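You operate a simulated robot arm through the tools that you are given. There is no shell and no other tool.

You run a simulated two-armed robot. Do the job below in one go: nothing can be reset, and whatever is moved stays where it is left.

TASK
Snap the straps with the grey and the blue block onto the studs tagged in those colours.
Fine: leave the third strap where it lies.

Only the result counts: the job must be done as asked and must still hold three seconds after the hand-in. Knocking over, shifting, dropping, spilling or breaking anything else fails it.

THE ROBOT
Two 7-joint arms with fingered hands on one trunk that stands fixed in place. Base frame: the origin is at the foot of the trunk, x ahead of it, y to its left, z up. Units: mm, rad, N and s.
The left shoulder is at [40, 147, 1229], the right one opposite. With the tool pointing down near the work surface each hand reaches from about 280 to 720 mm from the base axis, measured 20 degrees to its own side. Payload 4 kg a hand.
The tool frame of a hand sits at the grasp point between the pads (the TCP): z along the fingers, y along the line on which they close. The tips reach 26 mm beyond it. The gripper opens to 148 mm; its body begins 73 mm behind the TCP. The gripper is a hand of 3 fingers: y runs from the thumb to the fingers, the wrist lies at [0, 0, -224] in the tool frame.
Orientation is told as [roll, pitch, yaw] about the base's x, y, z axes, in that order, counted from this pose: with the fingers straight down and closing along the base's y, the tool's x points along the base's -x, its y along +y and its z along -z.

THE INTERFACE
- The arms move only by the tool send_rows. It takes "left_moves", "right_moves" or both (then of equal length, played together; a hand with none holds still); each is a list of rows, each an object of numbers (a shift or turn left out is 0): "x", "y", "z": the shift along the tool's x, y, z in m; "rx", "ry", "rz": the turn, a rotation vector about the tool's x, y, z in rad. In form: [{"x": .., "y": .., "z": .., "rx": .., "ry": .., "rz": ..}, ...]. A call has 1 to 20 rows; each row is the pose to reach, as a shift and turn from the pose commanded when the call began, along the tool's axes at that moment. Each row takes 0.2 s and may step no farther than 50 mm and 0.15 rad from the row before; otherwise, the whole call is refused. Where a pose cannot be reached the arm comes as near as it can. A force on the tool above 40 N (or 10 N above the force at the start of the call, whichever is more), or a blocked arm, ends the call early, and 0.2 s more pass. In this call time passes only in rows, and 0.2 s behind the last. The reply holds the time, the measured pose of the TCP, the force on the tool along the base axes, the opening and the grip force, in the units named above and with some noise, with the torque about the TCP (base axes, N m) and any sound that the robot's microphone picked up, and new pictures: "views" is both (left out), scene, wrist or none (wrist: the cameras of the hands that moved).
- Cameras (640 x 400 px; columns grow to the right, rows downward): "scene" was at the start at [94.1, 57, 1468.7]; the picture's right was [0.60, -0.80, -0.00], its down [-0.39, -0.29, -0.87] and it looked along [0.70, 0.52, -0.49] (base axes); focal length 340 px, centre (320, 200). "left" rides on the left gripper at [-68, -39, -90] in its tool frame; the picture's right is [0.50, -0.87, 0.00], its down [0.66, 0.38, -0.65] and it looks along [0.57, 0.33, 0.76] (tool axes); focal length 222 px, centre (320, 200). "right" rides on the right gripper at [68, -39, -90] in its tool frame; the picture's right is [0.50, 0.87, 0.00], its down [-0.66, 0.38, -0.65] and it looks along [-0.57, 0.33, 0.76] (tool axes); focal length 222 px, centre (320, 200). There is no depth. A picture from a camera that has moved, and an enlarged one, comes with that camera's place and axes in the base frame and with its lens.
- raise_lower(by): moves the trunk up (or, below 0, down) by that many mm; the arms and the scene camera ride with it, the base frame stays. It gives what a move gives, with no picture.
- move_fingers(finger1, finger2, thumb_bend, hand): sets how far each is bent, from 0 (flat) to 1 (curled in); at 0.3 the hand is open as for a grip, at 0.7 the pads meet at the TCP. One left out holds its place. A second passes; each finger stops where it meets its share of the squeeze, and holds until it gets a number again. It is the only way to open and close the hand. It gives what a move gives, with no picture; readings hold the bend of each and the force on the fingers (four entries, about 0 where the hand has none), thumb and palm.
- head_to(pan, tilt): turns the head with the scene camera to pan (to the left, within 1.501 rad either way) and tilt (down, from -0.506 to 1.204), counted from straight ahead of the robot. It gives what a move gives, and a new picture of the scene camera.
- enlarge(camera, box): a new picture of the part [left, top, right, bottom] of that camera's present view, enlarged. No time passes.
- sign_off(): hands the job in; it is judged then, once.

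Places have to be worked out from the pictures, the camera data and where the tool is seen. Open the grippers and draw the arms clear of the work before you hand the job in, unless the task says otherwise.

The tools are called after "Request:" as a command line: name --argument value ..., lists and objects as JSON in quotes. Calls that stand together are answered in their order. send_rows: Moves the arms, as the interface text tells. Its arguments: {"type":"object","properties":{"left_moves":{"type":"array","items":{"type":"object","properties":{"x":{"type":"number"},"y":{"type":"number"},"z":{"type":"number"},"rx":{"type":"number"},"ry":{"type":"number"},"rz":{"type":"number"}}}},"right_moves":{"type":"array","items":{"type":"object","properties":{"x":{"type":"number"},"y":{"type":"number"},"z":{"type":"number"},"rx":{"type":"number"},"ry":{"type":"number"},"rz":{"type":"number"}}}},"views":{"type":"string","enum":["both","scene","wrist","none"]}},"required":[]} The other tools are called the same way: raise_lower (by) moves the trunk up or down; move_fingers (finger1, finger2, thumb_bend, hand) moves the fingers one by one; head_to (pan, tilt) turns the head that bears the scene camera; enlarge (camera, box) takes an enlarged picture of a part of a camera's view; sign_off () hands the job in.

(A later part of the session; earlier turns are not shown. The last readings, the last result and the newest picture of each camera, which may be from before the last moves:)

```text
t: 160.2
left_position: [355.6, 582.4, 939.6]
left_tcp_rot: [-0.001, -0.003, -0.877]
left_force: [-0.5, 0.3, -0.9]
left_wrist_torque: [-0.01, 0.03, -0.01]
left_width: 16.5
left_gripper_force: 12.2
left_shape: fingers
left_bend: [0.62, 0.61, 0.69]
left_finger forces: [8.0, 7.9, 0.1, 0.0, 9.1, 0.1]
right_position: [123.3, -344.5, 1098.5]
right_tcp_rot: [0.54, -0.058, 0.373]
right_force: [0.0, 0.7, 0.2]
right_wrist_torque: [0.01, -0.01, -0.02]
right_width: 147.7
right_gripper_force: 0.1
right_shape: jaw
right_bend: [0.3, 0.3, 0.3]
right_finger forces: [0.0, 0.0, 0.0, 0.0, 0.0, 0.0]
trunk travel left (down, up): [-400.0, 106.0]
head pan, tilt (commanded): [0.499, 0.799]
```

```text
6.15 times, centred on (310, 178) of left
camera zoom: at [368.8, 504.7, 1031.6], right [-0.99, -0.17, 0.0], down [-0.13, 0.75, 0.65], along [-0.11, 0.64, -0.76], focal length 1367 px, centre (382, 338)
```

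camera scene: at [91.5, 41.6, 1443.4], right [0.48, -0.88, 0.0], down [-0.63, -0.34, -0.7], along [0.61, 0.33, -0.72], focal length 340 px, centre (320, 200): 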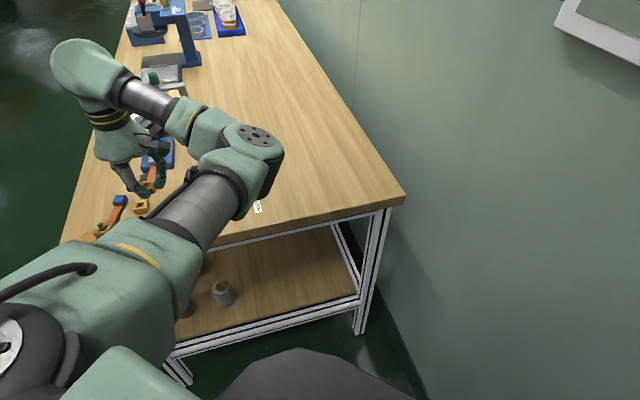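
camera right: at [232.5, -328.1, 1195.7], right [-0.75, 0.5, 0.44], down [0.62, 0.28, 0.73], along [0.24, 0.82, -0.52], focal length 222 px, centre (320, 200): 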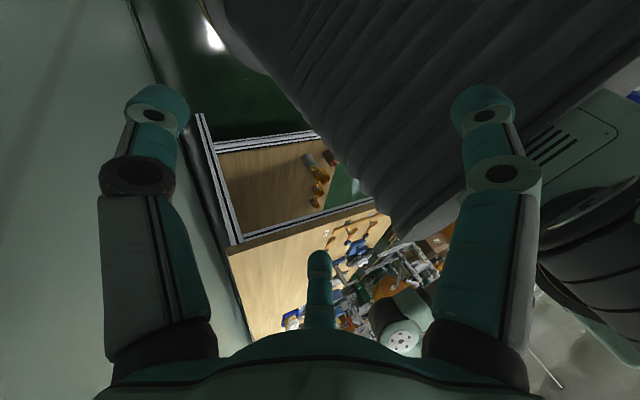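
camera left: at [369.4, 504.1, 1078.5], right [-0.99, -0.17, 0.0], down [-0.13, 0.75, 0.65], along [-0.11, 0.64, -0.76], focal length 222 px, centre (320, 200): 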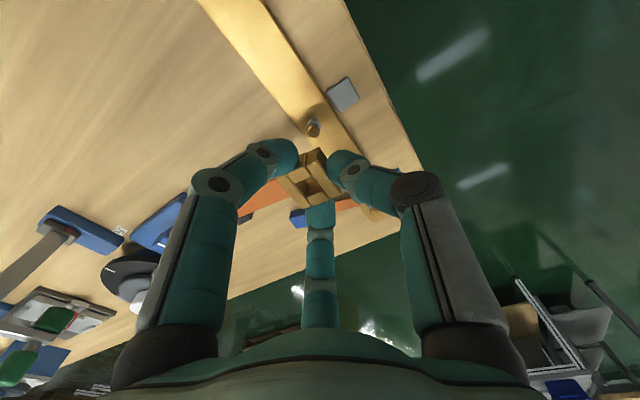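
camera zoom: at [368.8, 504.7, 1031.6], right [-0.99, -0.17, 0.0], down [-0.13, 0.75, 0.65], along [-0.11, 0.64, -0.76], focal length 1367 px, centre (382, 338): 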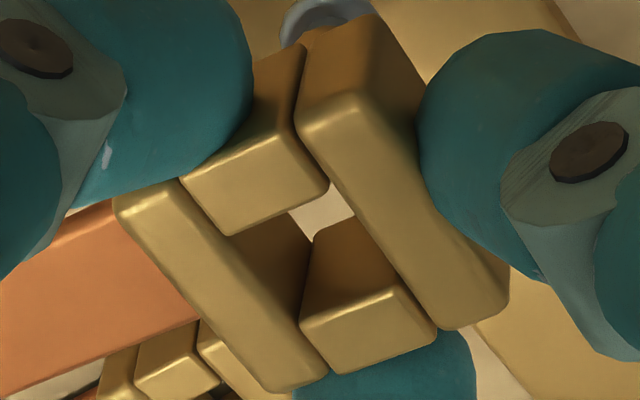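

The two views bracket the offset: about 1.3 mm in x, with y about zero on average. I correct by tool (+0.8, -1.0) mm and go down slowly.

Request:
send_rows --left_moves '[{"x": 0.0008, "y": -0.001, "z": 0.002}, {"x": 0.0008, "y": -0.001, "z": 0.004}, {"x": 0.0008, "y": -0.001, "z": 0.006}, {"x": 0.0008, "y": -0.001, "z": 0.008}, {"x": 0.0008, "y": -0.001, "z": 0.0095}, {"x": 0.0008, "y": -0.001, "z": 0.011}]' --views "none"

Request:
enlarge --camera "left" --box '[270, 145, 350, 210]'

Request:
enlarge --camera "scene" --box '[144, 197, 176, 217]'

```text
t: 161.6
left_position: [353.7, 581.7, 930.0]
left_tcp_rot: [-0.002, -0.001, -0.878]
left_force: [-0.6, -0.9, -0.4]
left_wrist_torque: [-0.03, 0.02, 0.02]
left_width: 16.3
left_gripper_force: 12.2
left_shape: fingers
left_bend: [0.62, 0.61, 0.69]
left_finger forces: [7.9, 7.9, 0.0, 0.1, 8.9, 0.1]
right_position: [121.6, -345.0, 1098.1]
right_tcp_rot: [0.539, -0.059, 0.374]
right_force: [0.4, -0.1, -0.3]
right_wrist_torque: [-0.01, -0.02, 0.05]
right_width: 148.0
right_gripper_force: 0.0
right_shape: jaw
right_bend: [0.3, 0.3, 0.3]
right_finger forces: [0.0, 0.0, 0.0, 0.0, 0.0, 0.1]
trunk travel left (down, up): [-400.0, 106.0]
head pan, tilt (commanded): [0.499, 0.799]
```

```text
6.15 times, centred on (310, 178) of left
camera zoom: at [367.6, 504.2, 1020.3], right [-0.99, -0.17, 0.0], down [-0.13, 0.75, 0.65], along [-0.11, 0.64, -0.76], focal length 1367 px, centre (382, 338)
```

zoom: 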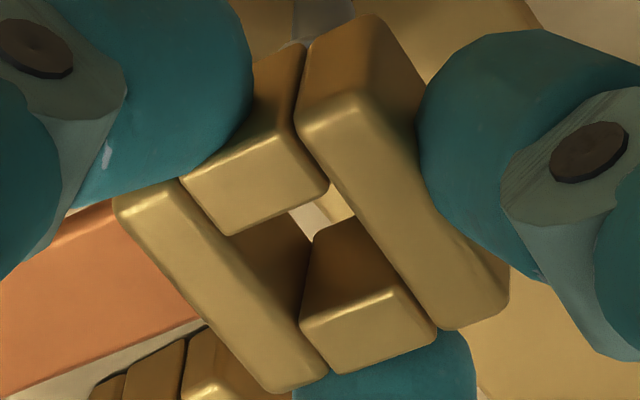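

```text
16.00 times, centred on (160, 207) of scene
camera zoom: at [92.0, 41.2, 1443.4], right [0.48, -0.88, 0.0], down [-0.63, -0.34, -0.7], along [0.61, 0.33, -0.72], focal length 5440 px, centre (2880, 88)
```

zoom: 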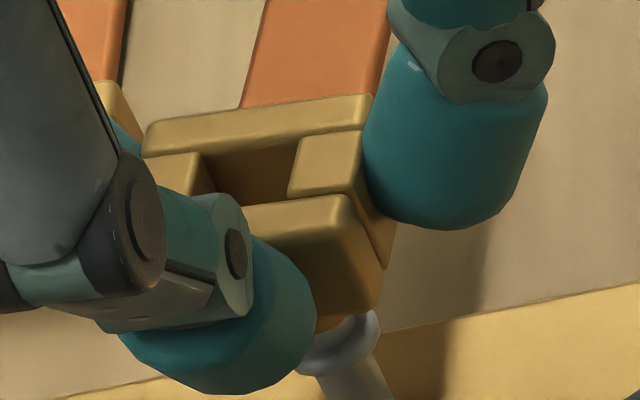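

No contact yet with the bottom at the level of the head. I continue in small steps.

Request:
send_rows --left_moves '[{"z": 0.0015}, {"z": 0.003}, {"z": 0.0045}, {"z": 0.006}]' --views "none"

Request:
enlarge --camera "left" --box '[270, 145, 350, 210]'

Request:
enlarge --camera "scene" --box '[144, 197, 176, 217]'

```text
t: 162.6
left_position: [354.2, 582.4, 922.8]
left_tcp_rot: [-0.003, -0.001, -0.874]
left_force: [-0.3, -0.2, -0.8]
left_wrist_torque: [-0.01, 0.02, 0.02]
left_width: 16.3
left_gripper_force: 12.1
left_shape: fingers
left_bend: [0.62, 0.61, 0.69]
left_finger forces: [8.0, 7.9, 0.0, 0.0, 9.0, 0.0]
right_position: [122.1, -344.1, 1098.6]
right_tcp_rot: [0.539, -0.059, 0.374]
right_force: [-0.5, 0.0, 0.3]
right_wrist_torque: [-0.02, -0.01, 0.04]
right_width: 148.0
right_gripper_force: 0.2
right_shape: jaw
right_bend: [0.3, 0.3, 0.3]
right_finger forces: [0.0, 0.0, 0.0, 0.0, 0.1, 0.1]
trunk travel left (down, up): [-400.0, 106.0]
head pan, tilt (commanded): [0.499, 0.799]
```

```text
6.15 times, centred on (310, 178) of left
camera zoom: at [367.6, 504.4, 1014.3], right [-0.99, -0.17, 0.0], down [-0.13, 0.75, 0.65], along [-0.11, 0.64, -0.76], focal length 1367 px, centre (382, 338)
```

zoom: 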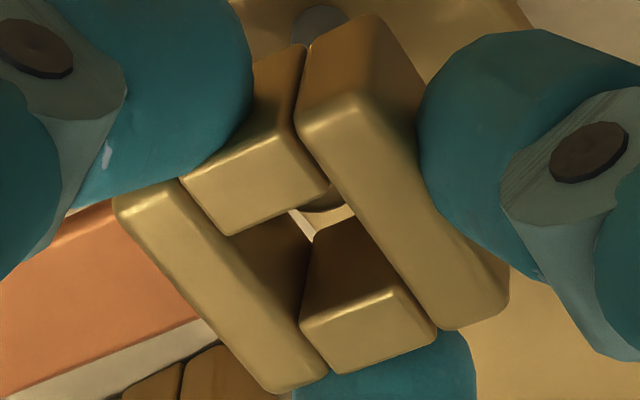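

```text
16.00 times, centred on (160, 207) of scene
camera zoom: at [92.0, 41.2, 1443.4], right [0.48, -0.88, 0.0], down [-0.63, -0.34, -0.7], along [0.61, 0.33, -0.72], focal length 5440 px, centre (2880, 88)
```

zoom: 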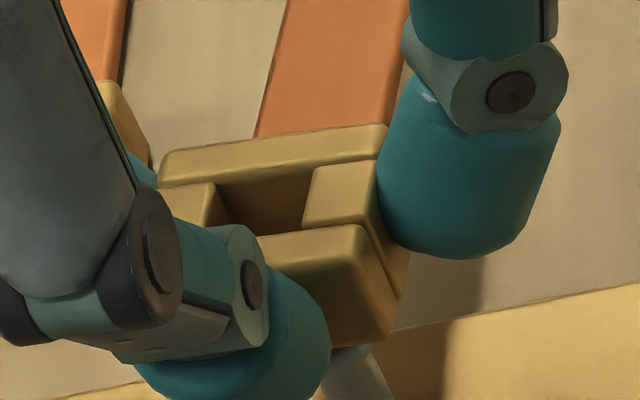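

The head's edge is visible inside the hole and looks centred, without side force. I continue down to the ring.

Request:
send_rows --left_moves '[{"z": 0.0015}, {"z": 0.003}, {"z": 0.0045}, {"z": 0.006}]' --views "none"

Request:
enlarge --camera "left" --box '[270, 145, 350, 210]'

Request:
enlarge --camera "scene" --box '[144, 197, 176, 217]'

```text
t: 163.6
left_position: [354.4, 580.8, 916.8]
left_tcp_rot: [-0.002, -0.001, -0.873]
left_force: [0.3, 0.7, -1.2]
left_wrist_torque: [-0.05, 0.02, 0.01]
left_width: 16.7
left_gripper_force: 12.5
left_shape: fingers
left_bend: [0.62, 0.61, 0.69]
left_finger forces: [7.9, 7.9, 0.0, 0.1, 9.0, 0.0]
right_position: [122.6, -344.5, 1097.9]
right_tcp_rot: [0.538, -0.056, 0.374]
right_force: [-0.1, 0.2, -0.2]
right_wrist_torque: [0.0, -0.02, -0.02]
right_width: 148.0
right_gripper_force: 0.1
right_shape: jaw
right_bend: [0.3, 0.3, 0.3]
right_finger forces: [0.0, 0.0, 0.0, 0.0, 0.1, 0.0]
trunk travel left (down, up): [-400.0, 106.0]
head pan, tilt (commanded): [0.499, 0.799]
```

```text
6.15 times, centred on (310, 178) of left
camera zoom: at [367.2, 504.3, 1008.5], right [-0.99, -0.17, 0.0], down [-0.13, 0.75, 0.65], along [-0.11, 0.64, -0.76], focal length 1367 px, centre (382, 338)
```

zoom: 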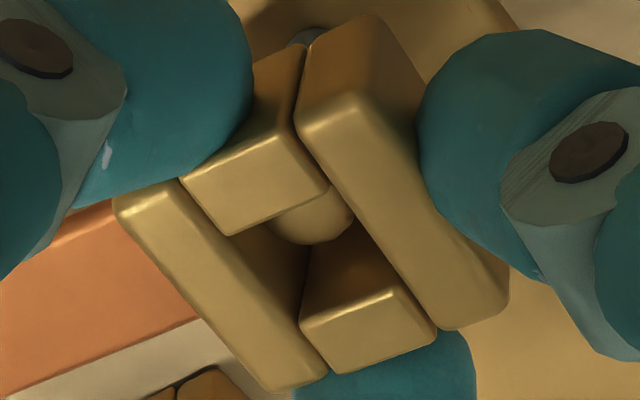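

```text
16.00 times, centred on (160, 207) of scene
camera zoom: at [92.0, 41.2, 1443.4], right [0.48, -0.88, 0.0], down [-0.63, -0.34, -0.7], along [0.61, 0.33, -0.72], focal length 5440 px, centre (2880, 88)
```

zoom: 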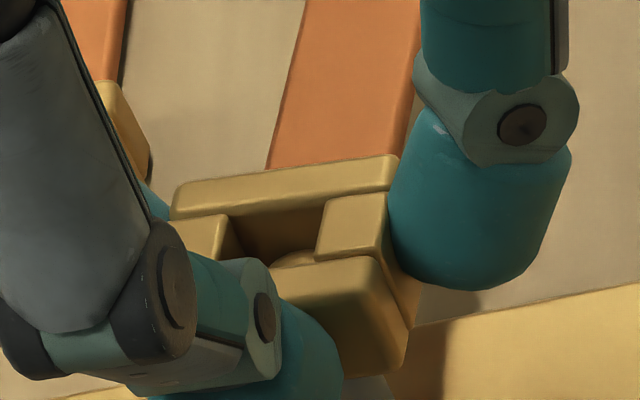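

The head is clearly inside the hole in both views, still no force. I push on over the ring.

Request:
send_rows --left_moves '[{"z": 0.001}, {"z": 0.002}, {"z": 0.003}, {"z": 0.004}, {"z": 0.005}]' --views "none"

Request:
enlarge --camera "left" --box '[270, 145, 350, 210]'

Request:
enlarge --camera "scene" --box '[144, 197, 176, 217]'

```text
t: 164.8
left_position: [354.2, 581.4, 913.3]
left_tcp_rot: [0.0, -0.001, -0.877]
left_force: [-0.9, 0.0, 3.6]
left_wrist_torque: [0.01, -0.02, 0.03]
left_width: 16.3
left_gripper_force: 13.0
left_shape: fingers
left_bend: [0.62, 0.61, 0.69]
left_finger forces: [8.0, 8.3, 0.0, 0.1, 9.4, 0.0]
right_position: [121.9, -345.4, 1097.5]
right_tcp_rot: [0.542, -0.058, 0.372]
right_force: [0.1, -0.5, 0.4]
right_wrist_torque: [-0.02, -0.01, 0.03]
right_width: 148.1
right_gripper_force: 0.1
right_shape: jaw
right_bend: [0.3, 0.3, 0.3]
right_finger forces: [0.0, 0.0, 0.0, 0.0, 0.0, 0.1]
trunk travel left (down, up): [-400.0, 106.0]
head pan, tilt (commanded): [0.499, 0.799]
```

```text
6.15 times, centred on (310, 178) of left
camera zoom: at [367.2, 504.1, 1004.2], right [-0.99, -0.17, 0.0], down [-0.13, 0.75, 0.65], along [-0.11, 0.64, -0.76], focal length 1367 px, centre (382, 338)
```

zoom: 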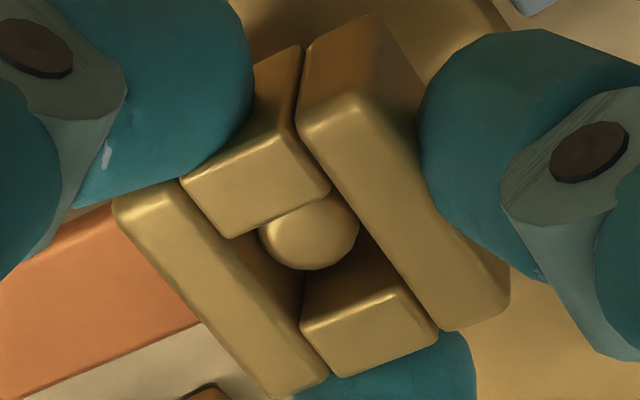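

```text
16.00 times, centred on (160, 207) of scene
camera zoom: at [91.7, 40.7, 1443.5], right [0.48, -0.88, 0.0], down [-0.63, -0.34, -0.7], along [0.61, 0.33, -0.72], focal length 5440 px, centre (2880, 88)
```

zoom: 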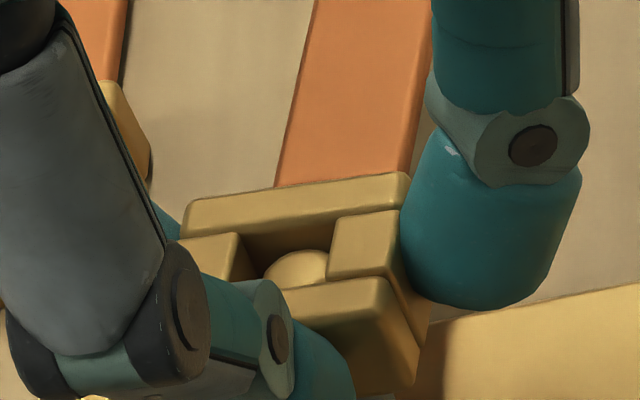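

Ring contact is starting (3.6 N), level and centred. I keep pushing steadily.

Request:
send_rows --left_moves '[{"z": 0.0015}, {"z": 0.003}, {"z": 0.0045}]' --views "none"

Request:
enlarge --camera "left" --box '[270, 145, 350, 210]'

Request:
enlarge --camera "scene" --box '[144, 197, 176, 217]'

```text
t: 165.6
left_position: [354.7, 581.7, 908.0]
left_tcp_rot: [-0.003, -0.002, -0.874]
left_force: [0.9, -0.5, -1.0]
left_wrist_torque: [-0.02, 0.01, 0.02]
left_width: 16.4
left_gripper_force: 13.4
left_shape: fingers
left_bend: [0.62, 0.61, 0.69]
left_finger forces: [8.5, 8.5, 0.0, 0.0, 9.5, 0.1]
right_position: [122.7, -344.7, 1097.8]
right_tcp_rot: [0.54, -0.057, 0.373]
right_force: [-0.2, -0.1, -1.2]
right_wrist_torque: [0.01, -0.04, -0.01]
right_width: 147.8
right_gripper_force: 0.1
right_shape: jaw
right_bend: [0.3, 0.3, 0.3]
right_finger forces: [0.1, 0.1, 0.0, 0.0, 0.1, 0.1]
trunk travel left (down, up): [-400.0, 106.0]
head pan, tilt (commanded): [0.499, 0.799]
```

```text
6.15 times, centred on (310, 178) of left
camera zoom: at [367.7, 504.5, 998.8], right [-0.99, -0.17, 0.0], down [-0.13, 0.75, 0.65], along [-0.11, 0.64, -0.76], focal length 1367 px, centre (382, 338)
```

zoom: 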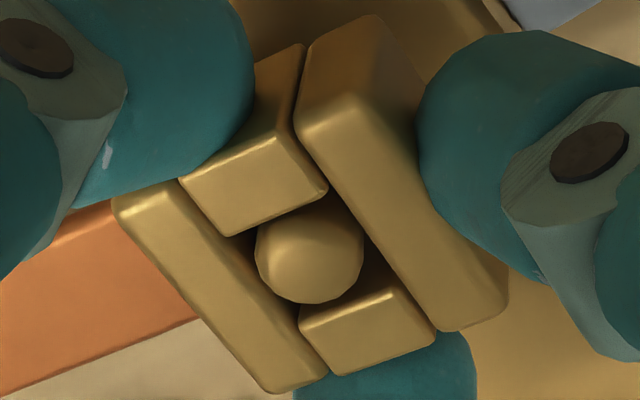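

```text
16.00 times, centred on (160, 207) of scene
camera zoom: at [92.0, 41.2, 1443.4], right [0.48, -0.88, 0.0], down [-0.63, -0.34, -0.7], along [0.61, 0.33, -0.72], focal length 5440 px, centre (2880, 88)
```

zoom: 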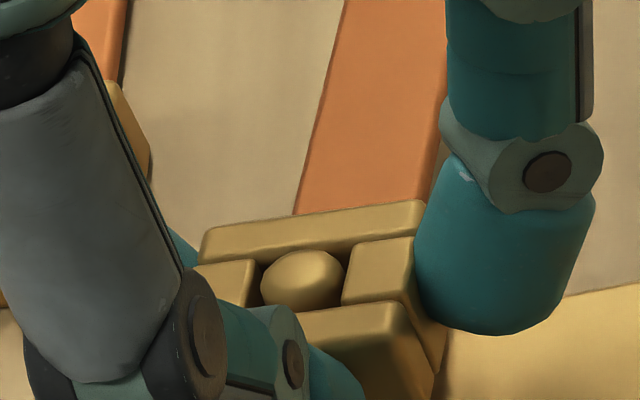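

It slipped over the ring (force back to zero). I lower on until it seats on the plank.

Request:
send_rows --left_moves '[{"z": 0.002}, {"z": 0.004}, {"z": 0.006}, {"z": 0.008}, {"z": 0.0095}, {"z": 0.011}]' --views "none"

Request:
enlarge --camera "left" --box '[270, 145, 350, 215]'

Request:
enlarge --camera "scene" --box '[144, 197, 184, 222]'

```text
t: 167.0
left_position: [354.2, 582.0, 897.4]
left_tcp_rot: [-0.001, -0.002, -0.877]
left_force: [-0.5, 0.1, -0.4]
left_wrist_torque: [0.0, 0.03, 0.0]
left_width: 16.1
left_gripper_force: 13.6
left_shape: fingers
left_bend: [0.62, 0.61, 0.69]
left_finger forces: [8.5, 8.5, 0.1, 0.0, 9.5, 0.1]
right_position: [122.5, -344.4, 1099.2]
right_tcp_rot: [0.539, -0.058, 0.375]
right_force: [0.6, -0.4, 0.5]
right_wrist_torque: [0.01, -0.01, 0.0]
right_width: 148.2
right_gripper_force: 0.1
right_shape: jaw
right_bend: [0.3, 0.3, 0.3]
right_finger forces: [0.0, 0.0, 0.1, 0.0, 0.0, 0.0]
trunk travel left (down, up): [-400.0, 106.0]
head pan, tilt (commanded): [0.499, 0.799]
```

```text
5.71 times, centred on (310, 180) of left
camera zoom: at [367.5, 504.2, 988.0], right [-0.99, -0.17, 0.0], down [-0.13, 0.75, 0.65], along [-0.11, 0.64, -0.76], focal length 1269 px, centre (377, 314)
```

zoom: 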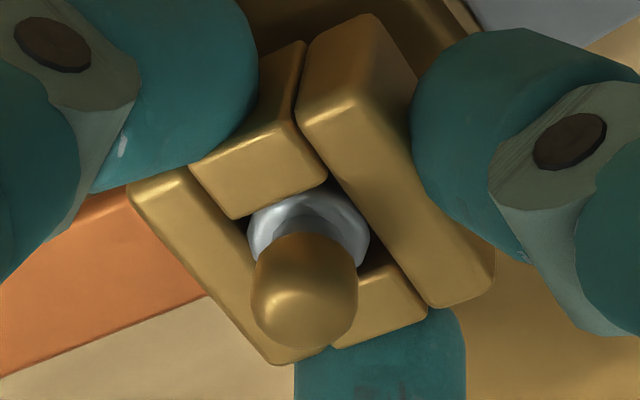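

```text
16.00 times, centred on (164, 210) of scene
camera zoom: at [92.0, 41.2, 1443.4], right [0.48, -0.88, 0.0], down [-0.63, -0.34, -0.7], along [0.61, 0.33, -0.72], focal length 5440 px, centre (2816, 48)
```

zoom: 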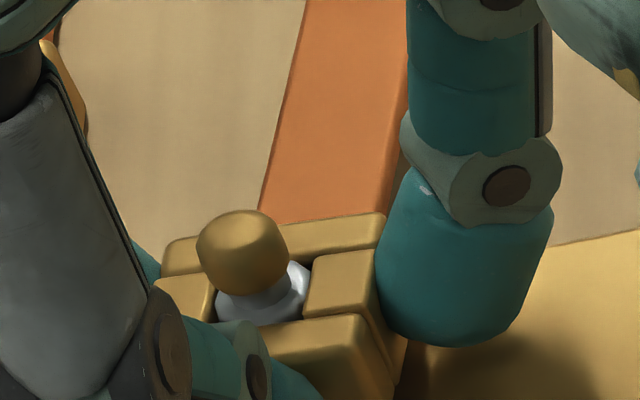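

The ring is emerging above the buckle. I press the last few millimetres until it rests firmly on the plank.

Request:
send_rows --left_moves '[{"z": 0.0015}, {"z": 0.003}, {"z": 0.0045}, {"z": 0.006}]' --views "none"

Request:
enlarge --camera "left" --box '[270, 145, 350, 215]'

Request:
enlarge --camera "scene" --box '[144, 197, 184, 222]'

```text
t: 168.0
left_position: [353.8, 581.3, 891.3]
left_tcp_rot: [-0.001, -0.003, -0.876]
left_force: [-0.6, -0.2, 5.8]
left_wrist_torque: [0.1, -0.04, 0.0]
left_width: 15.5
left_gripper_force: 14.0
left_shape: fingers
left_bend: [0.62, 0.61, 0.69]
left_finger forces: [8.6, 10.5, 0.0, 0.1, 9.2, 0.0]
right_position: [122.6, -345.7, 1098.1]
right_tcp_rot: [0.542, -0.057, 0.374]
right_force: [0.0, -0.3, -0.3]
right_wrist_torque: [-0.01, -0.03, -0.03]
right_width: 148.0
right_gripper_force: 0.1
right_shape: jaw
right_bend: [0.3, 0.3, 0.3]
right_finger forces: [0.0, 0.0, 0.1, 0.0, 0.0, 0.0]
trunk travel left (down, up): [-400.0, 106.0]
head pan, tilt (commanded): [0.499, 0.799]
```

```text
5.71 times, centred on (310, 180) of left
camera zoom: at [366.9, 503.9, 983.0], right [-0.99, -0.17, 0.0], down [-0.13, 0.75, 0.65], along [-0.11, 0.64, -0.76], focal length 1269 px, centre (377, 314)
```

zoom: 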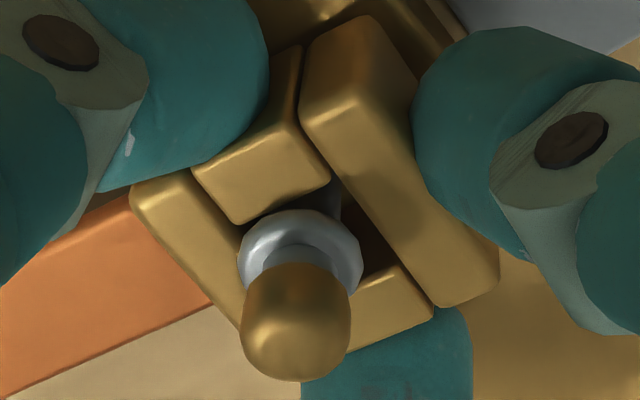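

```text
16.00 times, centred on (164, 210) of scene
camera zoom: at [91.1, 40.2, 1443.5], right [0.48, -0.88, 0.0], down [-0.63, -0.34, -0.7], along [0.61, 0.33, -0.72], focal length 5440 px, centre (2816, 48)
```

zoom: 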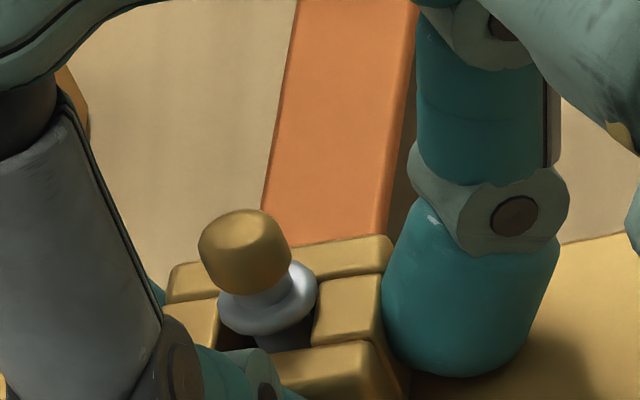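

The ring is fully above the buckle, with contact at 5.8 N. One last firm press, then I release.

Request:
send_rows --left_moves '[{"z": 0.001}, {"z": 0.002}]' --views "none"

Request:
move_fingers --hand "left" --finger1 0.57 --finger2 0.57 --thumb_bend 0.6

Request:
enlarge --camera "left" --box '[240, 120, 400, 230]'

```text
t: 168.6
left_position: [353.2, 581.3, 892.1]
left_tcp_rot: [0.004, 0.0, -0.874]
left_force: [-0.8, 3.6, 18.0]
left_wrist_torque: [0.42, -0.08, -0.04]
left_width: 15.0
left_gripper_force: 20.7
left_shape: fingers
left_bend: [0.62, 0.6, 0.69]
left_finger forces: [10.8, 21.3, 0.1, 0.0, 8.6, 0.0]
right_position: [120.8, -344.2, 1098.4]
right_tcp_rot: [0.54, -0.06, 0.374]
right_force: [0.6, -0.8, -0.3]
right_wrist_torque: [0.01, -0.01, -0.03]
right_width: 148.0
right_gripper_force: 0.0
right_shape: jaw
right_bend: [0.3, 0.3, 0.3]
right_finger forces: [0.0, 0.0, 0.1, 0.1, 0.0, 0.0]
trunk travel left (down, up): [-400.0, 106.0]
head pan, tilt (commanded): [0.499, 0.799]
```

```text
t: 169.6
left_position: [351.6, 580.3, 891.3]
left_tcp_rot: [0.001, -0.001, -0.875]
left_force: [-0.8, 0.7, 24.6]
left_wrist_torque: [0.42, -0.08, 0.03]
left_width: 29.2
left_gripper_force: 12.5
left_shape: fingers
left_bend: [0.59, 0.59, 0.6]
left_finger forces: [8.0, 17.5, 0.0, 0.0, 0.1, 0.1]
right_position: [119.9, -346.0, 1097.9]
right_tcp_rot: [0.541, -0.06, 0.374]
right_force: [0.4, 0.0, 0.3]
right_wrist_torque: [-0.01, 0.01, 0.02]
right_width: 147.9
right_gripper_force: 0.1
right_shape: jaw
right_bend: [0.3, 0.3, 0.3]
right_finger forces: [0.1, 0.1, 0.0, 0.1, 0.0, 0.0]
trunk travel left (down, up): [-400.0, 106.0]
head pan, tilt (commanded): [0.499, 0.799]
```

```text
3.64 times, centred on (320, 175) of left
camera zoom: at [366.1, 502.0, 982.2], right [-0.99, -0.17, 0.0], down [-0.13, 0.74, 0.65], along [-0.11, 0.65, -0.76], focal length 808 px, centre (320, 291)
```

zoom: 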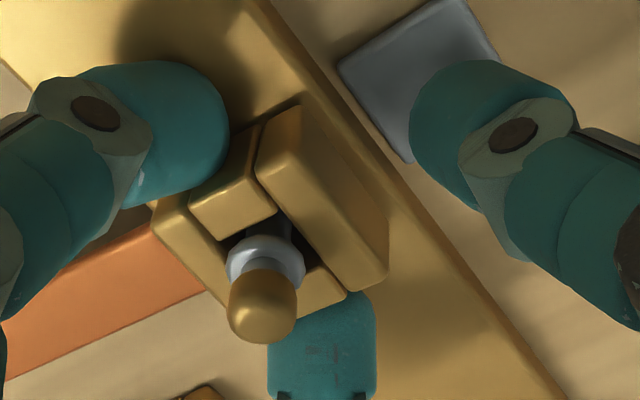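

The fingertips press on the plank while opening (25 N), so I raise a little, open more, then retreat upward.

Request:
send_rows --left_moves '[{"z": -0.003}, {"z": -0.006}, {"z": -0.008}]' --views "none"

Request:
move_fingers --hand "left" --finger1 0.53 --finger2 0.53 --thumb_bend 0.56

Request:
enlarge --camera "left" --box '[240, 120, 400, 230]'

```text
t: 170.4
left_position: [354.2, 580.0, 896.3]
left_tcp_rot: [-0.004, -0.005, -0.876]
left_force: [0.8, 0.2, -0.4]
left_wrist_torque: [-0.01, 0.01, 0.0]
left_width: 35.6
left_gripper_force: 0.0
left_shape: fingers
left_bend: [0.56, 0.56, 0.6]
left_finger forces: [0.1, 0.1, 0.0, 0.0, 0.0, 0.1]
right_position: [121.5, -344.3, 1098.9]
right_tcp_rot: [0.539, -0.057, 0.372]
right_force: [-0.3, -0.5, -0.2]
right_wrist_torque: [0.02, 0.0, 0.03]
right_width: 147.9
right_gripper_force: 0.0
right_shape: jaw
right_bend: [0.3, 0.3, 0.3]
right_finger forces: [0.0, 0.0, 0.0, 0.1, 0.1, 0.0]
trunk travel left (down, up): [-400.0, 106.0]
head pan, tilt (commanded): [0.499, 0.799]
```

```text
t: 171.4
left_position: [353.9, 582.1, 897.6]
left_tcp_rot: [-0.002, -0.002, -0.877]
left_force: [0.7, -0.1, 1.2]
left_wrist_torque: [0.01, -0.04, 0.02]
left_width: 46.9
left_gripper_force: 0.1
left_shape: fingers
left_bend: [0.53, 0.53, 0.56]
left_finger forces: [0.0, 0.1, 0.0, 0.0, 0.0, 0.0]
right_position: [121.5, -344.8, 1098.0]
right_tcp_rot: [0.537, -0.058, 0.373]
right_force: [-0.3, -0.5, 0.0]
right_wrist_torque: [0.01, 0.03, -0.01]
right_width: 147.7
right_gripper_force: 0.0
right_shape: jaw
right_bend: [0.3, 0.3, 0.3]
right_finger forces: [0.1, 0.0, 0.1, 0.0, 0.0, 0.0]
trunk travel left (down, up): [-400.0, 106.0]
head pan, tilt (commanded): [0.499, 0.799]
```

```text
3.64 times, centred on (320, 175) of left
camera zoom: at [367.8, 504.3, 987.6], right [-0.99, -0.17, 0.0], down [-0.13, 0.75, 0.65], along [-0.11, 0.64, -0.76], focal length 808 px, centre (320, 291)
```

zoom: 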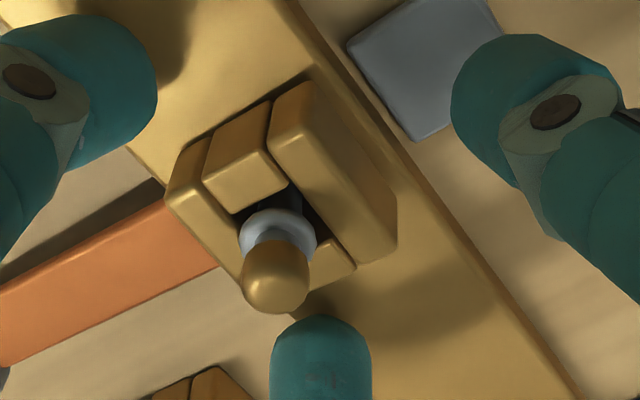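

The fingers are clear of the buckle, which stays under the ring. I go straight up.

Request:
send_rows --left_moves '[{"z": -0.015}, {"z": -0.035}, {"z": -0.06}, {"z": -0.09}, {"z": -0.12}, {"z": -0.15}]' --views "both"

Request:
enlarge --camera "left" --box '[230, 40, 390, 140]'

```text
t: 172.8
left_position: [355.4, 581.8, 1047.3]
left_tcp_rot: [-0.002, -0.001, -0.874]
left_force: [-0.4, 0.2, 0.5]
left_wrist_torque: [0.02, 0.0, 0.0]
left_width: 47.0
left_gripper_force: 0.0
left_shape: fingers
left_bend: [0.53, 0.53, 0.56]
left_finger forces: [0.0, 0.1, 0.0, 0.0, 0.1, 0.0]
right_position: [122.6, -345.6, 1098.5]
right_tcp_rot: [0.54, -0.057, 0.374]
right_force: [0.1, 0.1, 1.0]
right_wrist_torque: [0.0, 0.01, 0.01]
right_width: 147.8
right_gripper_force: 0.1
right_shape: jaw
right_bend: [0.3, 0.3, 0.3]
right_finger forces: [0.1, 0.0, 0.0, 0.0, 0.0, 0.0]
trunk travel left (down, up): [-400.0, 106.0]
head pan, tilt (commanded): [0.499, 0.799]
camera scene: at [91.6, 40.6, 1443.5], right [0.48, -0.88, 0.0], down [-0.63, -0.34, -0.7], along [0.61, 0.33, -0.72], focal length 340 px, centre (320, 200)
camera left: at [367.1, 504.8, 1138.4], right [-0.99, -0.17, 0.0], down [-0.13, 0.75, 0.65], along [-0.11, 0.64, -0.76], focal length 222 px, centre (320, 200)
```

scene: 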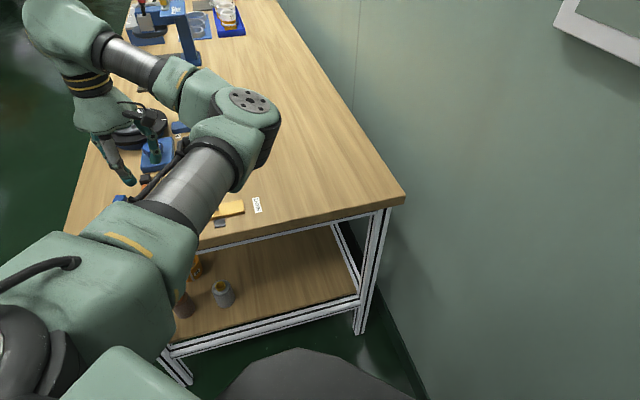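
left: 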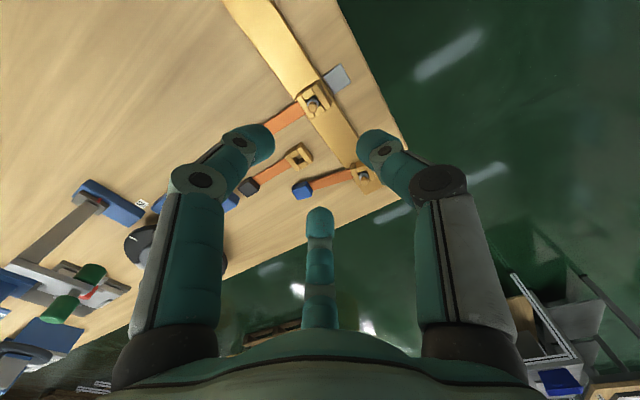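

```text
4.00 times, centred on (310, 90) of left
camera zoom: at [367.1, 504.8, 1138.4], right [-0.99, -0.17, 0.0], down [-0.13, 0.75, 0.65], along [-0.11, 0.64, -0.76], focal length 888 px, centre (360, 640)
```

zoom: 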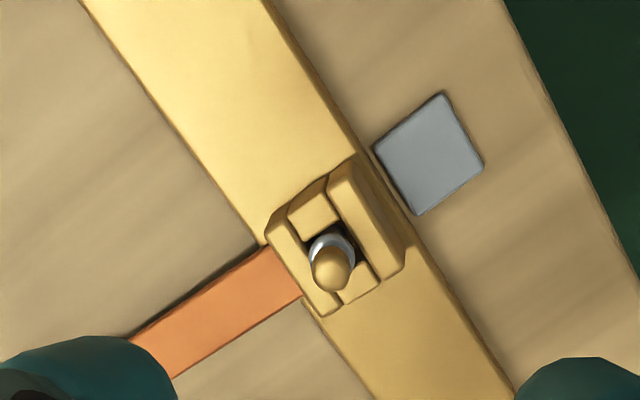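

Both buckles are on their studs. I take close-ups of both and of the black strap to verify.

Request:
enlarge --camera "left" --box '[290, 78, 338, 108]'

Request:
enlarge --camera "left" --box '[230, 130, 390, 230]'

Request:
enlarge --camera "scene" --box '[60, 170, 220, 270]'

```text
13.33 times, centred on (314, 93) of left
camera zoom: at [367.1, 504.8, 1138.4], right [-0.99, -0.17, 0.0], down [-0.13, 0.75, 0.65], along [-0.11, 0.64, -0.76], focal length 2962 px, centre (400, 1627)
```

zoom: 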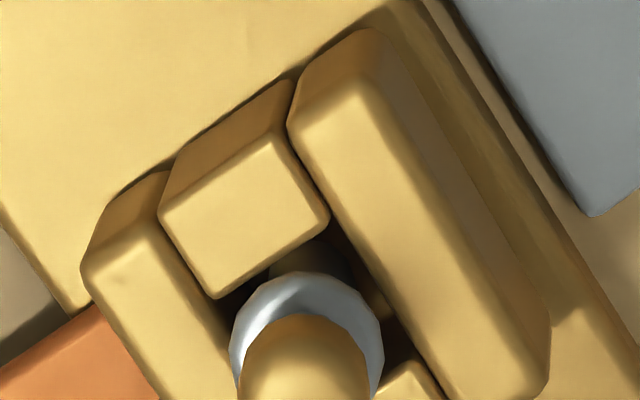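

```text
4.00 times, centred on (310, 180) of left
camera zoom: at [367.1, 504.8, 1138.4], right [-0.99, -0.17, 0.0], down [-0.13, 0.75, 0.65], along [-0.11, 0.64, -0.76], focal length 888 px, centre (360, 280)
```

zoom: 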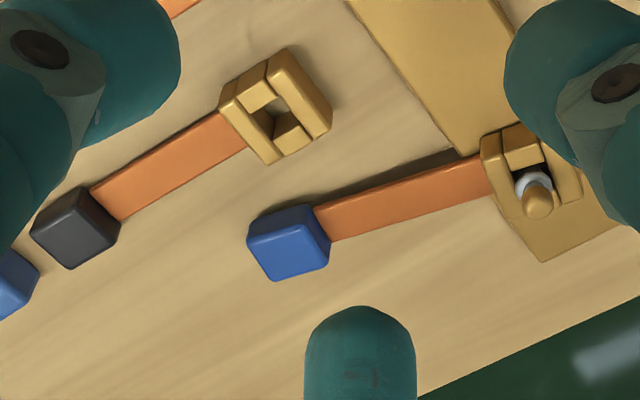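

```text
4.00 times, centred on (140, 220) of scene
camera zoom: at [91.6, 40.6, 1443.5], right [0.48, -0.88, 0.0], down [-0.63, -0.34, -0.7], along [0.61, 0.33, -0.72], focal length 1360 px, centre (1040, 120)
```

zoom: 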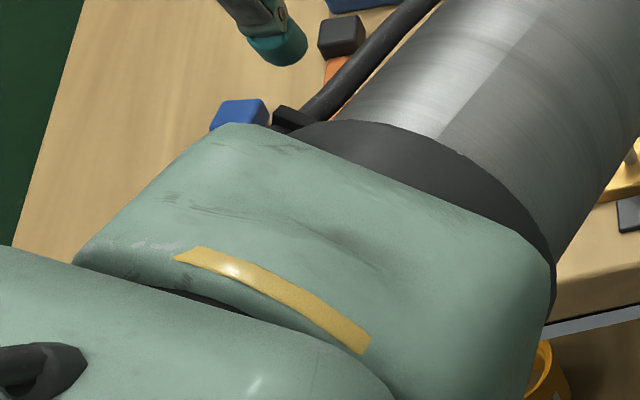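

The black strap lies untouched and both buckles sit under their rings. To be sure the grey one is truly caught, I do a gentle pull test: I re-centre over the stud and close lightly on the buckle.

Request:
move_fingers --hand "left" --finger1 0.55 --finger2 0.55 --thumb_bend 0.57

Request:
send_rows --left_moves '[{"x": -0.0025, "y": 0.0088, "z": 0.03}, {"x": -0.0025, "y": 0.0088, "z": 0.065}, {"x": -0.0025, "y": 0.0088, "z": 0.1}]' --views "none"

Request:
enlarge --camera "left" --box '[240, 110, 400, 210]'

```text
t: 173.8
left_position: [354.7, 582.8, 1046.1]
left_tcp_rot: [-0.002, -0.002, -0.877]
left_force: [0.8, 0.4, -0.6]
left_wrist_torque: [-0.01, -0.01, 0.01]
left_width: 44.4
left_gripper_force: 0.1
left_shape: fingers
left_bend: [0.55, 0.55, 0.56]
left_finger forces: [0.1, 0.0, 0.1, 0.1, 0.1, 0.0]
right_position: [122.8, -345.1, 1098.0]
right_tcp_rot: [0.541, -0.057, 0.373]
right_force: [-0.8, -0.3, 0.3]
right_wrist_torque: [0.01, 0.02, -0.03]
right_width: 147.9
right_gripper_force: 0.0
right_shape: jaw
right_bend: [0.3, 0.3, 0.3]
right_finger forces: [0.0, 0.1, 0.1, 0.1, 0.0, 0.0]
trunk travel left (down, up): [-400.0, 106.0]
head pan, tilt (commanded): [0.499, 0.799]
```

```text
t: 174.6
left_position: [362.9, 586.0, 946.2]
left_tcp_rot: [-0.002, -0.002, -0.876]
left_force: [0.2, 0.0, -0.3]
left_wrist_torque: [0.01, -0.02, 0.03]
left_width: 44.2
left_gripper_force: 0.1
left_shape: fingers
left_bend: [0.55, 0.55, 0.56]
left_finger forces: [0.0, 0.0, 0.1, 0.1, 0.0, 0.0]
right_position: [122.0, -345.1, 1098.3]
right_tcp_rot: [0.539, -0.057, 0.375]
right_force: [0.5, 0.3, -0.6]
right_wrist_torque: [-0.04, -0.02, 0.0]
right_width: 148.0
right_gripper_force: 0.0
right_shape: jaw
right_bend: [0.3, 0.3, 0.3]
right_finger forces: [0.0, 0.0, 0.0, 0.0, 0.1, 0.1]
trunk travel left (down, up): [-400.0, 106.0]
head pan, tilt (commanded): [0.499, 0.799]
```

```text
4.00 times, centred on (320, 160) of left
camera zoom: at [375.7, 508.5, 1037.6], right [-0.99, -0.17, 0.0], down [-0.13, 0.75, 0.65], along [-0.11, 0.64, -0.76], focal length 888 px, centre (320, 360)
```

zoom: 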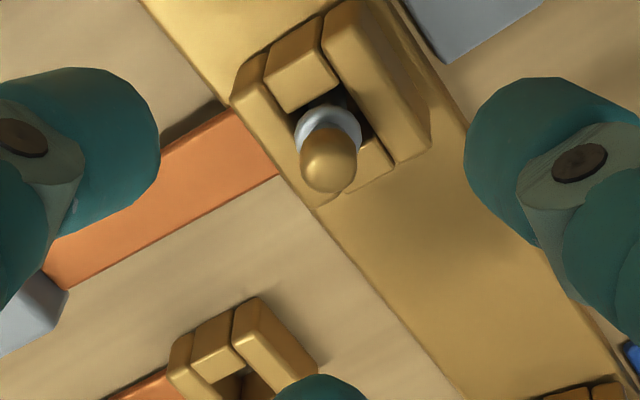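

The buckle is centred below and the black strap keeps its distance. I lower around the grey buckle.

Request:
send_rows --left_moves '[{"z": 0.015}, {"z": 0.03}, {"z": 0.042}, {"z": 0.049}]' --views "none"

Request:
enlarge --camera "left" --box '[240, 110, 400, 230]'

```text
t: 175.6
left_position: [361.6, 586.1, 898.6]
left_tcp_rot: [-0.003, 0.0, -0.875]
left_force: [0.1, 0.0, 0.3]
left_wrist_torque: [-0.02, -0.01, -0.03]
left_width: 44.6
left_gripper_force: 0.1
left_shape: fingers
left_bend: [0.55, 0.55, 0.56]
left_finger forces: [0.0, 0.1, 0.1, 0.0, 0.0, 0.0]
right_position: [121.4, -345.7, 1099.1]
right_tcp_rot: [0.539, -0.058, 0.373]
right_force: [0.5, -0.4, -0.2]
right_wrist_torque: [0.0, 0.0, 0.0]
right_width: 148.3
right_gripper_force: 0.0
right_shape: jaw
right_bend: [0.3, 0.3, 0.3]
right_finger forces: [0.0, 0.0, 0.1, 0.1, 0.0, 0.1]
trunk travel left (down, up): [-400.0, 106.0]
head pan, tilt (commanded): [0.499, 0.799]
```

```text
3.33 times, centred on (320, 170) of left
camera zoom: at [375.4, 508.2, 988.9], right [-0.99, -0.17, 0.0], down [-0.13, 0.75, 0.65], along [-0.11, 0.64, -0.76], focal length 740 px, centre (320, 300)
```

zoom: 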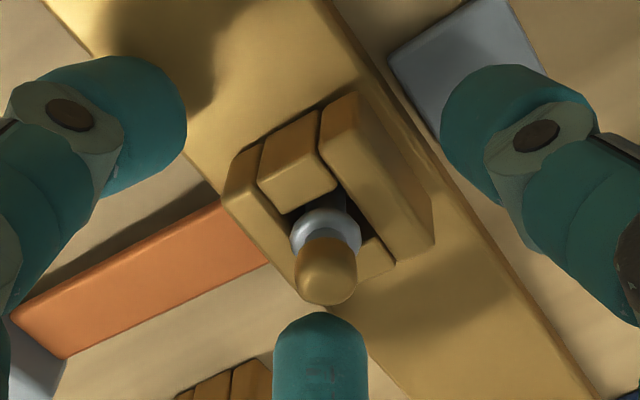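

Centred. I close lightly and then pull up 3 mm to feel whether it is retained.

Request:
move_fingers --hand "left" --finger1 0.6 --finger2 0.6 --thumb_bend 0.63

Request:
move_fingers --hand "left" --finger1 0.69 --finger2 0.69 --thumb_bend 0.69

Request:
send_rows --left_moves '[{"z": -0.001}, {"z": -0.002}, {"z": -0.003}]' --views "none"

Request:
enlarge --camera "left" --box '[270, 140, 350, 215]'

```text
t: 176.6
left_position: [361.5, 584.7, 897.8]
left_tcp_rot: [-0.003, -0.002, -0.875]
left_force: [-1.4, -0.7, -0.6]
left_wrist_torque: [0.01, 0.04, -0.03]
left_width: 27.0
left_gripper_force: 1.6
left_shape: fingers
left_bend: [0.6, 0.59, 0.62]
left_finger forces: [0.1, 0.6, 0.0, 0.0, 1.3, 0.1]
right_position: [121.4, -344.8, 1098.0]
right_tcp_rot: [0.539, -0.057, 0.374]
right_force: [-0.2, 0.0, -0.7]
right_wrist_torque: [0.0, 0.02, 0.01]
right_width: 148.0
right_gripper_force: 0.1
right_shape: jaw
right_bend: [0.3, 0.3, 0.3]
right_finger forces: [0.0, 0.0, 0.0, 0.1, 0.1, 0.0]
trunk travel left (down, up): [-400.0, 106.0]
head pan, tilt (commanded): [0.499, 0.799]
```

```text
t: 177.6
left_position: [361.8, 586.7, 897.8]
left_tcp_rot: [-0.003, -0.002, -0.876]
left_force: [-1.2, -0.1, -0.6]
left_wrist_torque: [-0.02, 0.02, 0.03]
left_width: 21.5
left_gripper_force: 8.9
left_shape: fingers
left_bend: [0.62, 0.6, 0.64]
left_finger forces: [5.5, 6.1, 0.1, 0.0, 7.1, 0.0]
right_position: [122.7, -344.4, 1097.0]
right_tcp_rot: [0.539, -0.057, 0.373]
right_force: [0.4, 0.1, 0.4]
right_wrist_torque: [-0.01, -0.02, 0.01]
right_width: 148.0
right_gripper_force: 0.0
right_shape: jaw
right_bend: [0.3, 0.3, 0.3]
right_finger forces: [0.0, 0.1, 0.1, 0.0, 0.0, 0.1]
trunk travel left (down, up): [-400.0, 106.0]
head pan, tilt (commanded): [0.499, 0.799]
```

```text
t: 178.4
left_position: [361.6, 585.8, 899.9]
left_tcp_rot: [-0.004, -0.004, -0.877]
left_force: [-1.7, -1.0, -9.6]
left_wrist_torque: [0.02, 0.04, -0.02]
left_width: 22.0
left_gripper_force: 8.8
left_shape: fingers
left_bend: [0.62, 0.61, 0.64]
left_finger forces: [5.2, 5.8, 0.0, 0.0, 6.9, 0.0]
right_position: [122.7, -344.4, 1098.5]
right_tcp_rot: [0.54, -0.056, 0.374]
right_force: [-0.7, -0.8, -1.1]
right_wrist_torque: [-0.02, 0.0, 0.01]
right_width: 147.9
right_gripper_force: 0.1
right_shape: jaw
right_bend: [0.3, 0.3, 0.3]
right_finger forces: [0.0, 0.1, 0.0, 0.1, 0.0, 0.0]
trunk travel left (down, up): [-400.0, 106.0]
head pan, tilt (commanded): [0.499, 0.799]
```

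```text
5.33 times, centred on (310, 178) of left
camera zoom: at [376.0, 508.8, 991.1], right [-0.99, -0.17, 0.0], down [-0.13, 0.75, 0.65], along [-0.11, 0.64, -0.76], focal length 1185 px, centre (373, 320)
```

zoom: 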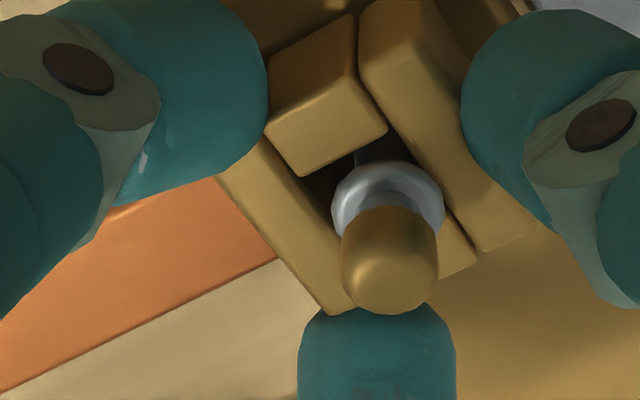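

The pull met nearly 10 N of resistance while the buckle stayed under the ring, so the grey strap is truly snapped. I relax the pull, open and retreat.

Request:
send_rows --left_moves '[{"z": 0.0015}, {"z": 0.003}]' --views "none"

Request:
move_fingers --hand "left" --finger1 0.55 --finger2 0.55 --thumb_bend 0.57

Request:
send_rows --left_moves '[{"z": -0.015}, {"z": -0.035}, {"z": -0.06}, {"z": -0.09}, {"z": -0.12}]' --views "wrist"

Request:
enlarge --camera "left" --box '[230, 40, 390, 160]'

```text
t: 179.0
left_position: [362.6, 585.2, 898.4]
left_tcp_rot: [-0.001, -0.003, -0.877]
left_force: [-0.9, 0.2, -1.9]
left_wrist_torque: [-0.02, 0.08, 0.01]
left_width: 21.4
left_gripper_force: 10.0
left_shape: fingers
left_bend: [0.62, 0.61, 0.65]
left_finger forces: [5.9, 6.1, 0.0, 0.0, 7.1, 0.0]
right_position: [121.1, -345.2, 1098.5]
right_tcp_rot: [0.539, -0.057, 0.374]
right_force: [-0.4, -0.1, 0.4]
right_wrist_torque: [0.02, -0.01, -0.02]
right_width: 148.3
right_gripper_force: 0.0
right_shape: jaw
right_bend: [0.3, 0.3, 0.3]
right_finger forces: [0.0, 0.0, 0.1, 0.0, 0.0, 0.1]
trunk travel left (down, up): [-400.0, 106.0]
head pan, tilt (commanded): [0.499, 0.799]
```

```text
t: 180.0
left_position: [362.7, 584.9, 897.4]
left_tcp_rot: [-0.001, -0.003, -0.873]
left_force: [0.1, -0.7, 0.6]
left_wrist_torque: [0.05, -0.04, 0.03]
left_width: 43.4
left_gripper_force: 0.1
left_shape: fingers
left_bend: [0.55, 0.55, 0.56]
left_finger forces: [0.1, 0.0, 0.1, 0.1, 0.0, 0.1]
right_position: [121.8, -344.5, 1098.1]
right_tcp_rot: [0.539, -0.057, 0.373]
right_force: [0.1, 0.0, -0.2]
right_wrist_torque: [0.04, -0.01, 0.01]
right_width: 148.1
right_gripper_force: 0.0
right_shape: jaw
right_bend: [0.3, 0.3, 0.3]
right_finger forces: [0.0, 0.1, 0.1, 0.0, 0.0, 0.1]
trunk travel left (down, up): [-400.0, 106.0]
head pan, tilt (commanded): [0.499, 0.799]
```

```text
t: 181.2
left_position: [361.8, 585.0, 1019.2]
left_tcp_rot: [-0.001, -0.002, -0.875]
left_force: [0.1, 0.0, -0.4]
left_wrist_torque: [-0.01, 0.0, -0.01]
left_width: 43.7
left_gripper_force: 0.1
left_shape: fingers
left_bend: [0.55, 0.55, 0.56]
left_finger forces: [0.0, 0.1, 0.1, 0.0, 0.0, 0.1]
right_position: [122.6, -346.1, 1098.2]
right_tcp_rot: [0.542, -0.058, 0.374]
right_force: [0.8, -0.2, 0.3]
right_wrist_torque: [0.0, -0.02, -0.02]
right_width: 147.9
right_gripper_force: 0.1
right_shape: jaw
right_bend: [0.3, 0.3, 0.3]
right_finger forces: [0.0, 0.0, 0.0, 0.0, 0.0, 0.0]
trunk travel left (down, up): [-400.0, 106.0]
head pan, tilt (commanded): [0.499, 0.799]
camera left: at [375.0, 508.0, 1110.2], right [-0.99, -0.17, 0.0], down [-0.13, 0.75, 0.65], along [-0.11, 0.64, -0.76], focal length 222 px, centre (320, 200)
```

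left: 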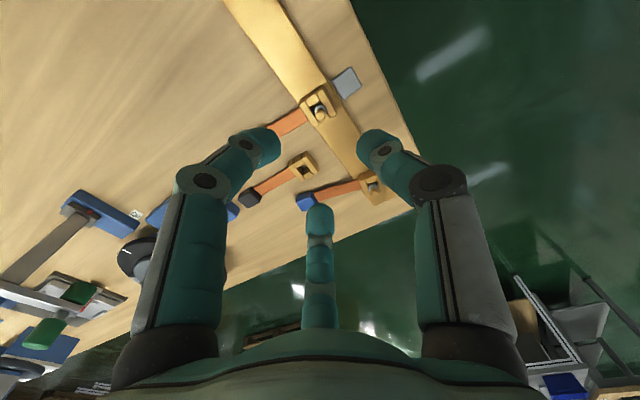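

```text
3.33 times, centred on (310, 100) of left
camera zoom: at [375.0, 508.0, 1110.2], right [-0.99, -0.17, 0.0], down [-0.13, 0.75, 0.65], along [-0.11, 0.64, -0.76], focal length 740 px, centre (353, 533)
```

zoom: 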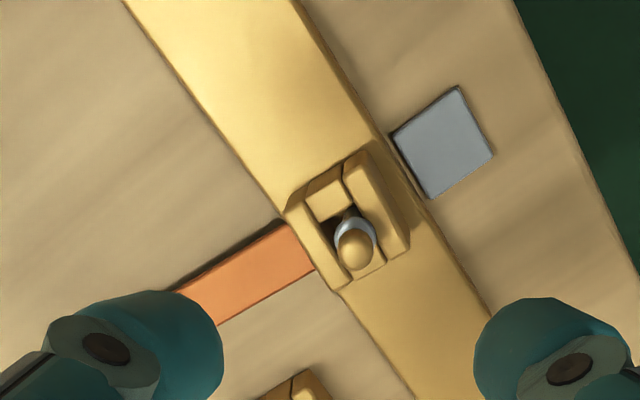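

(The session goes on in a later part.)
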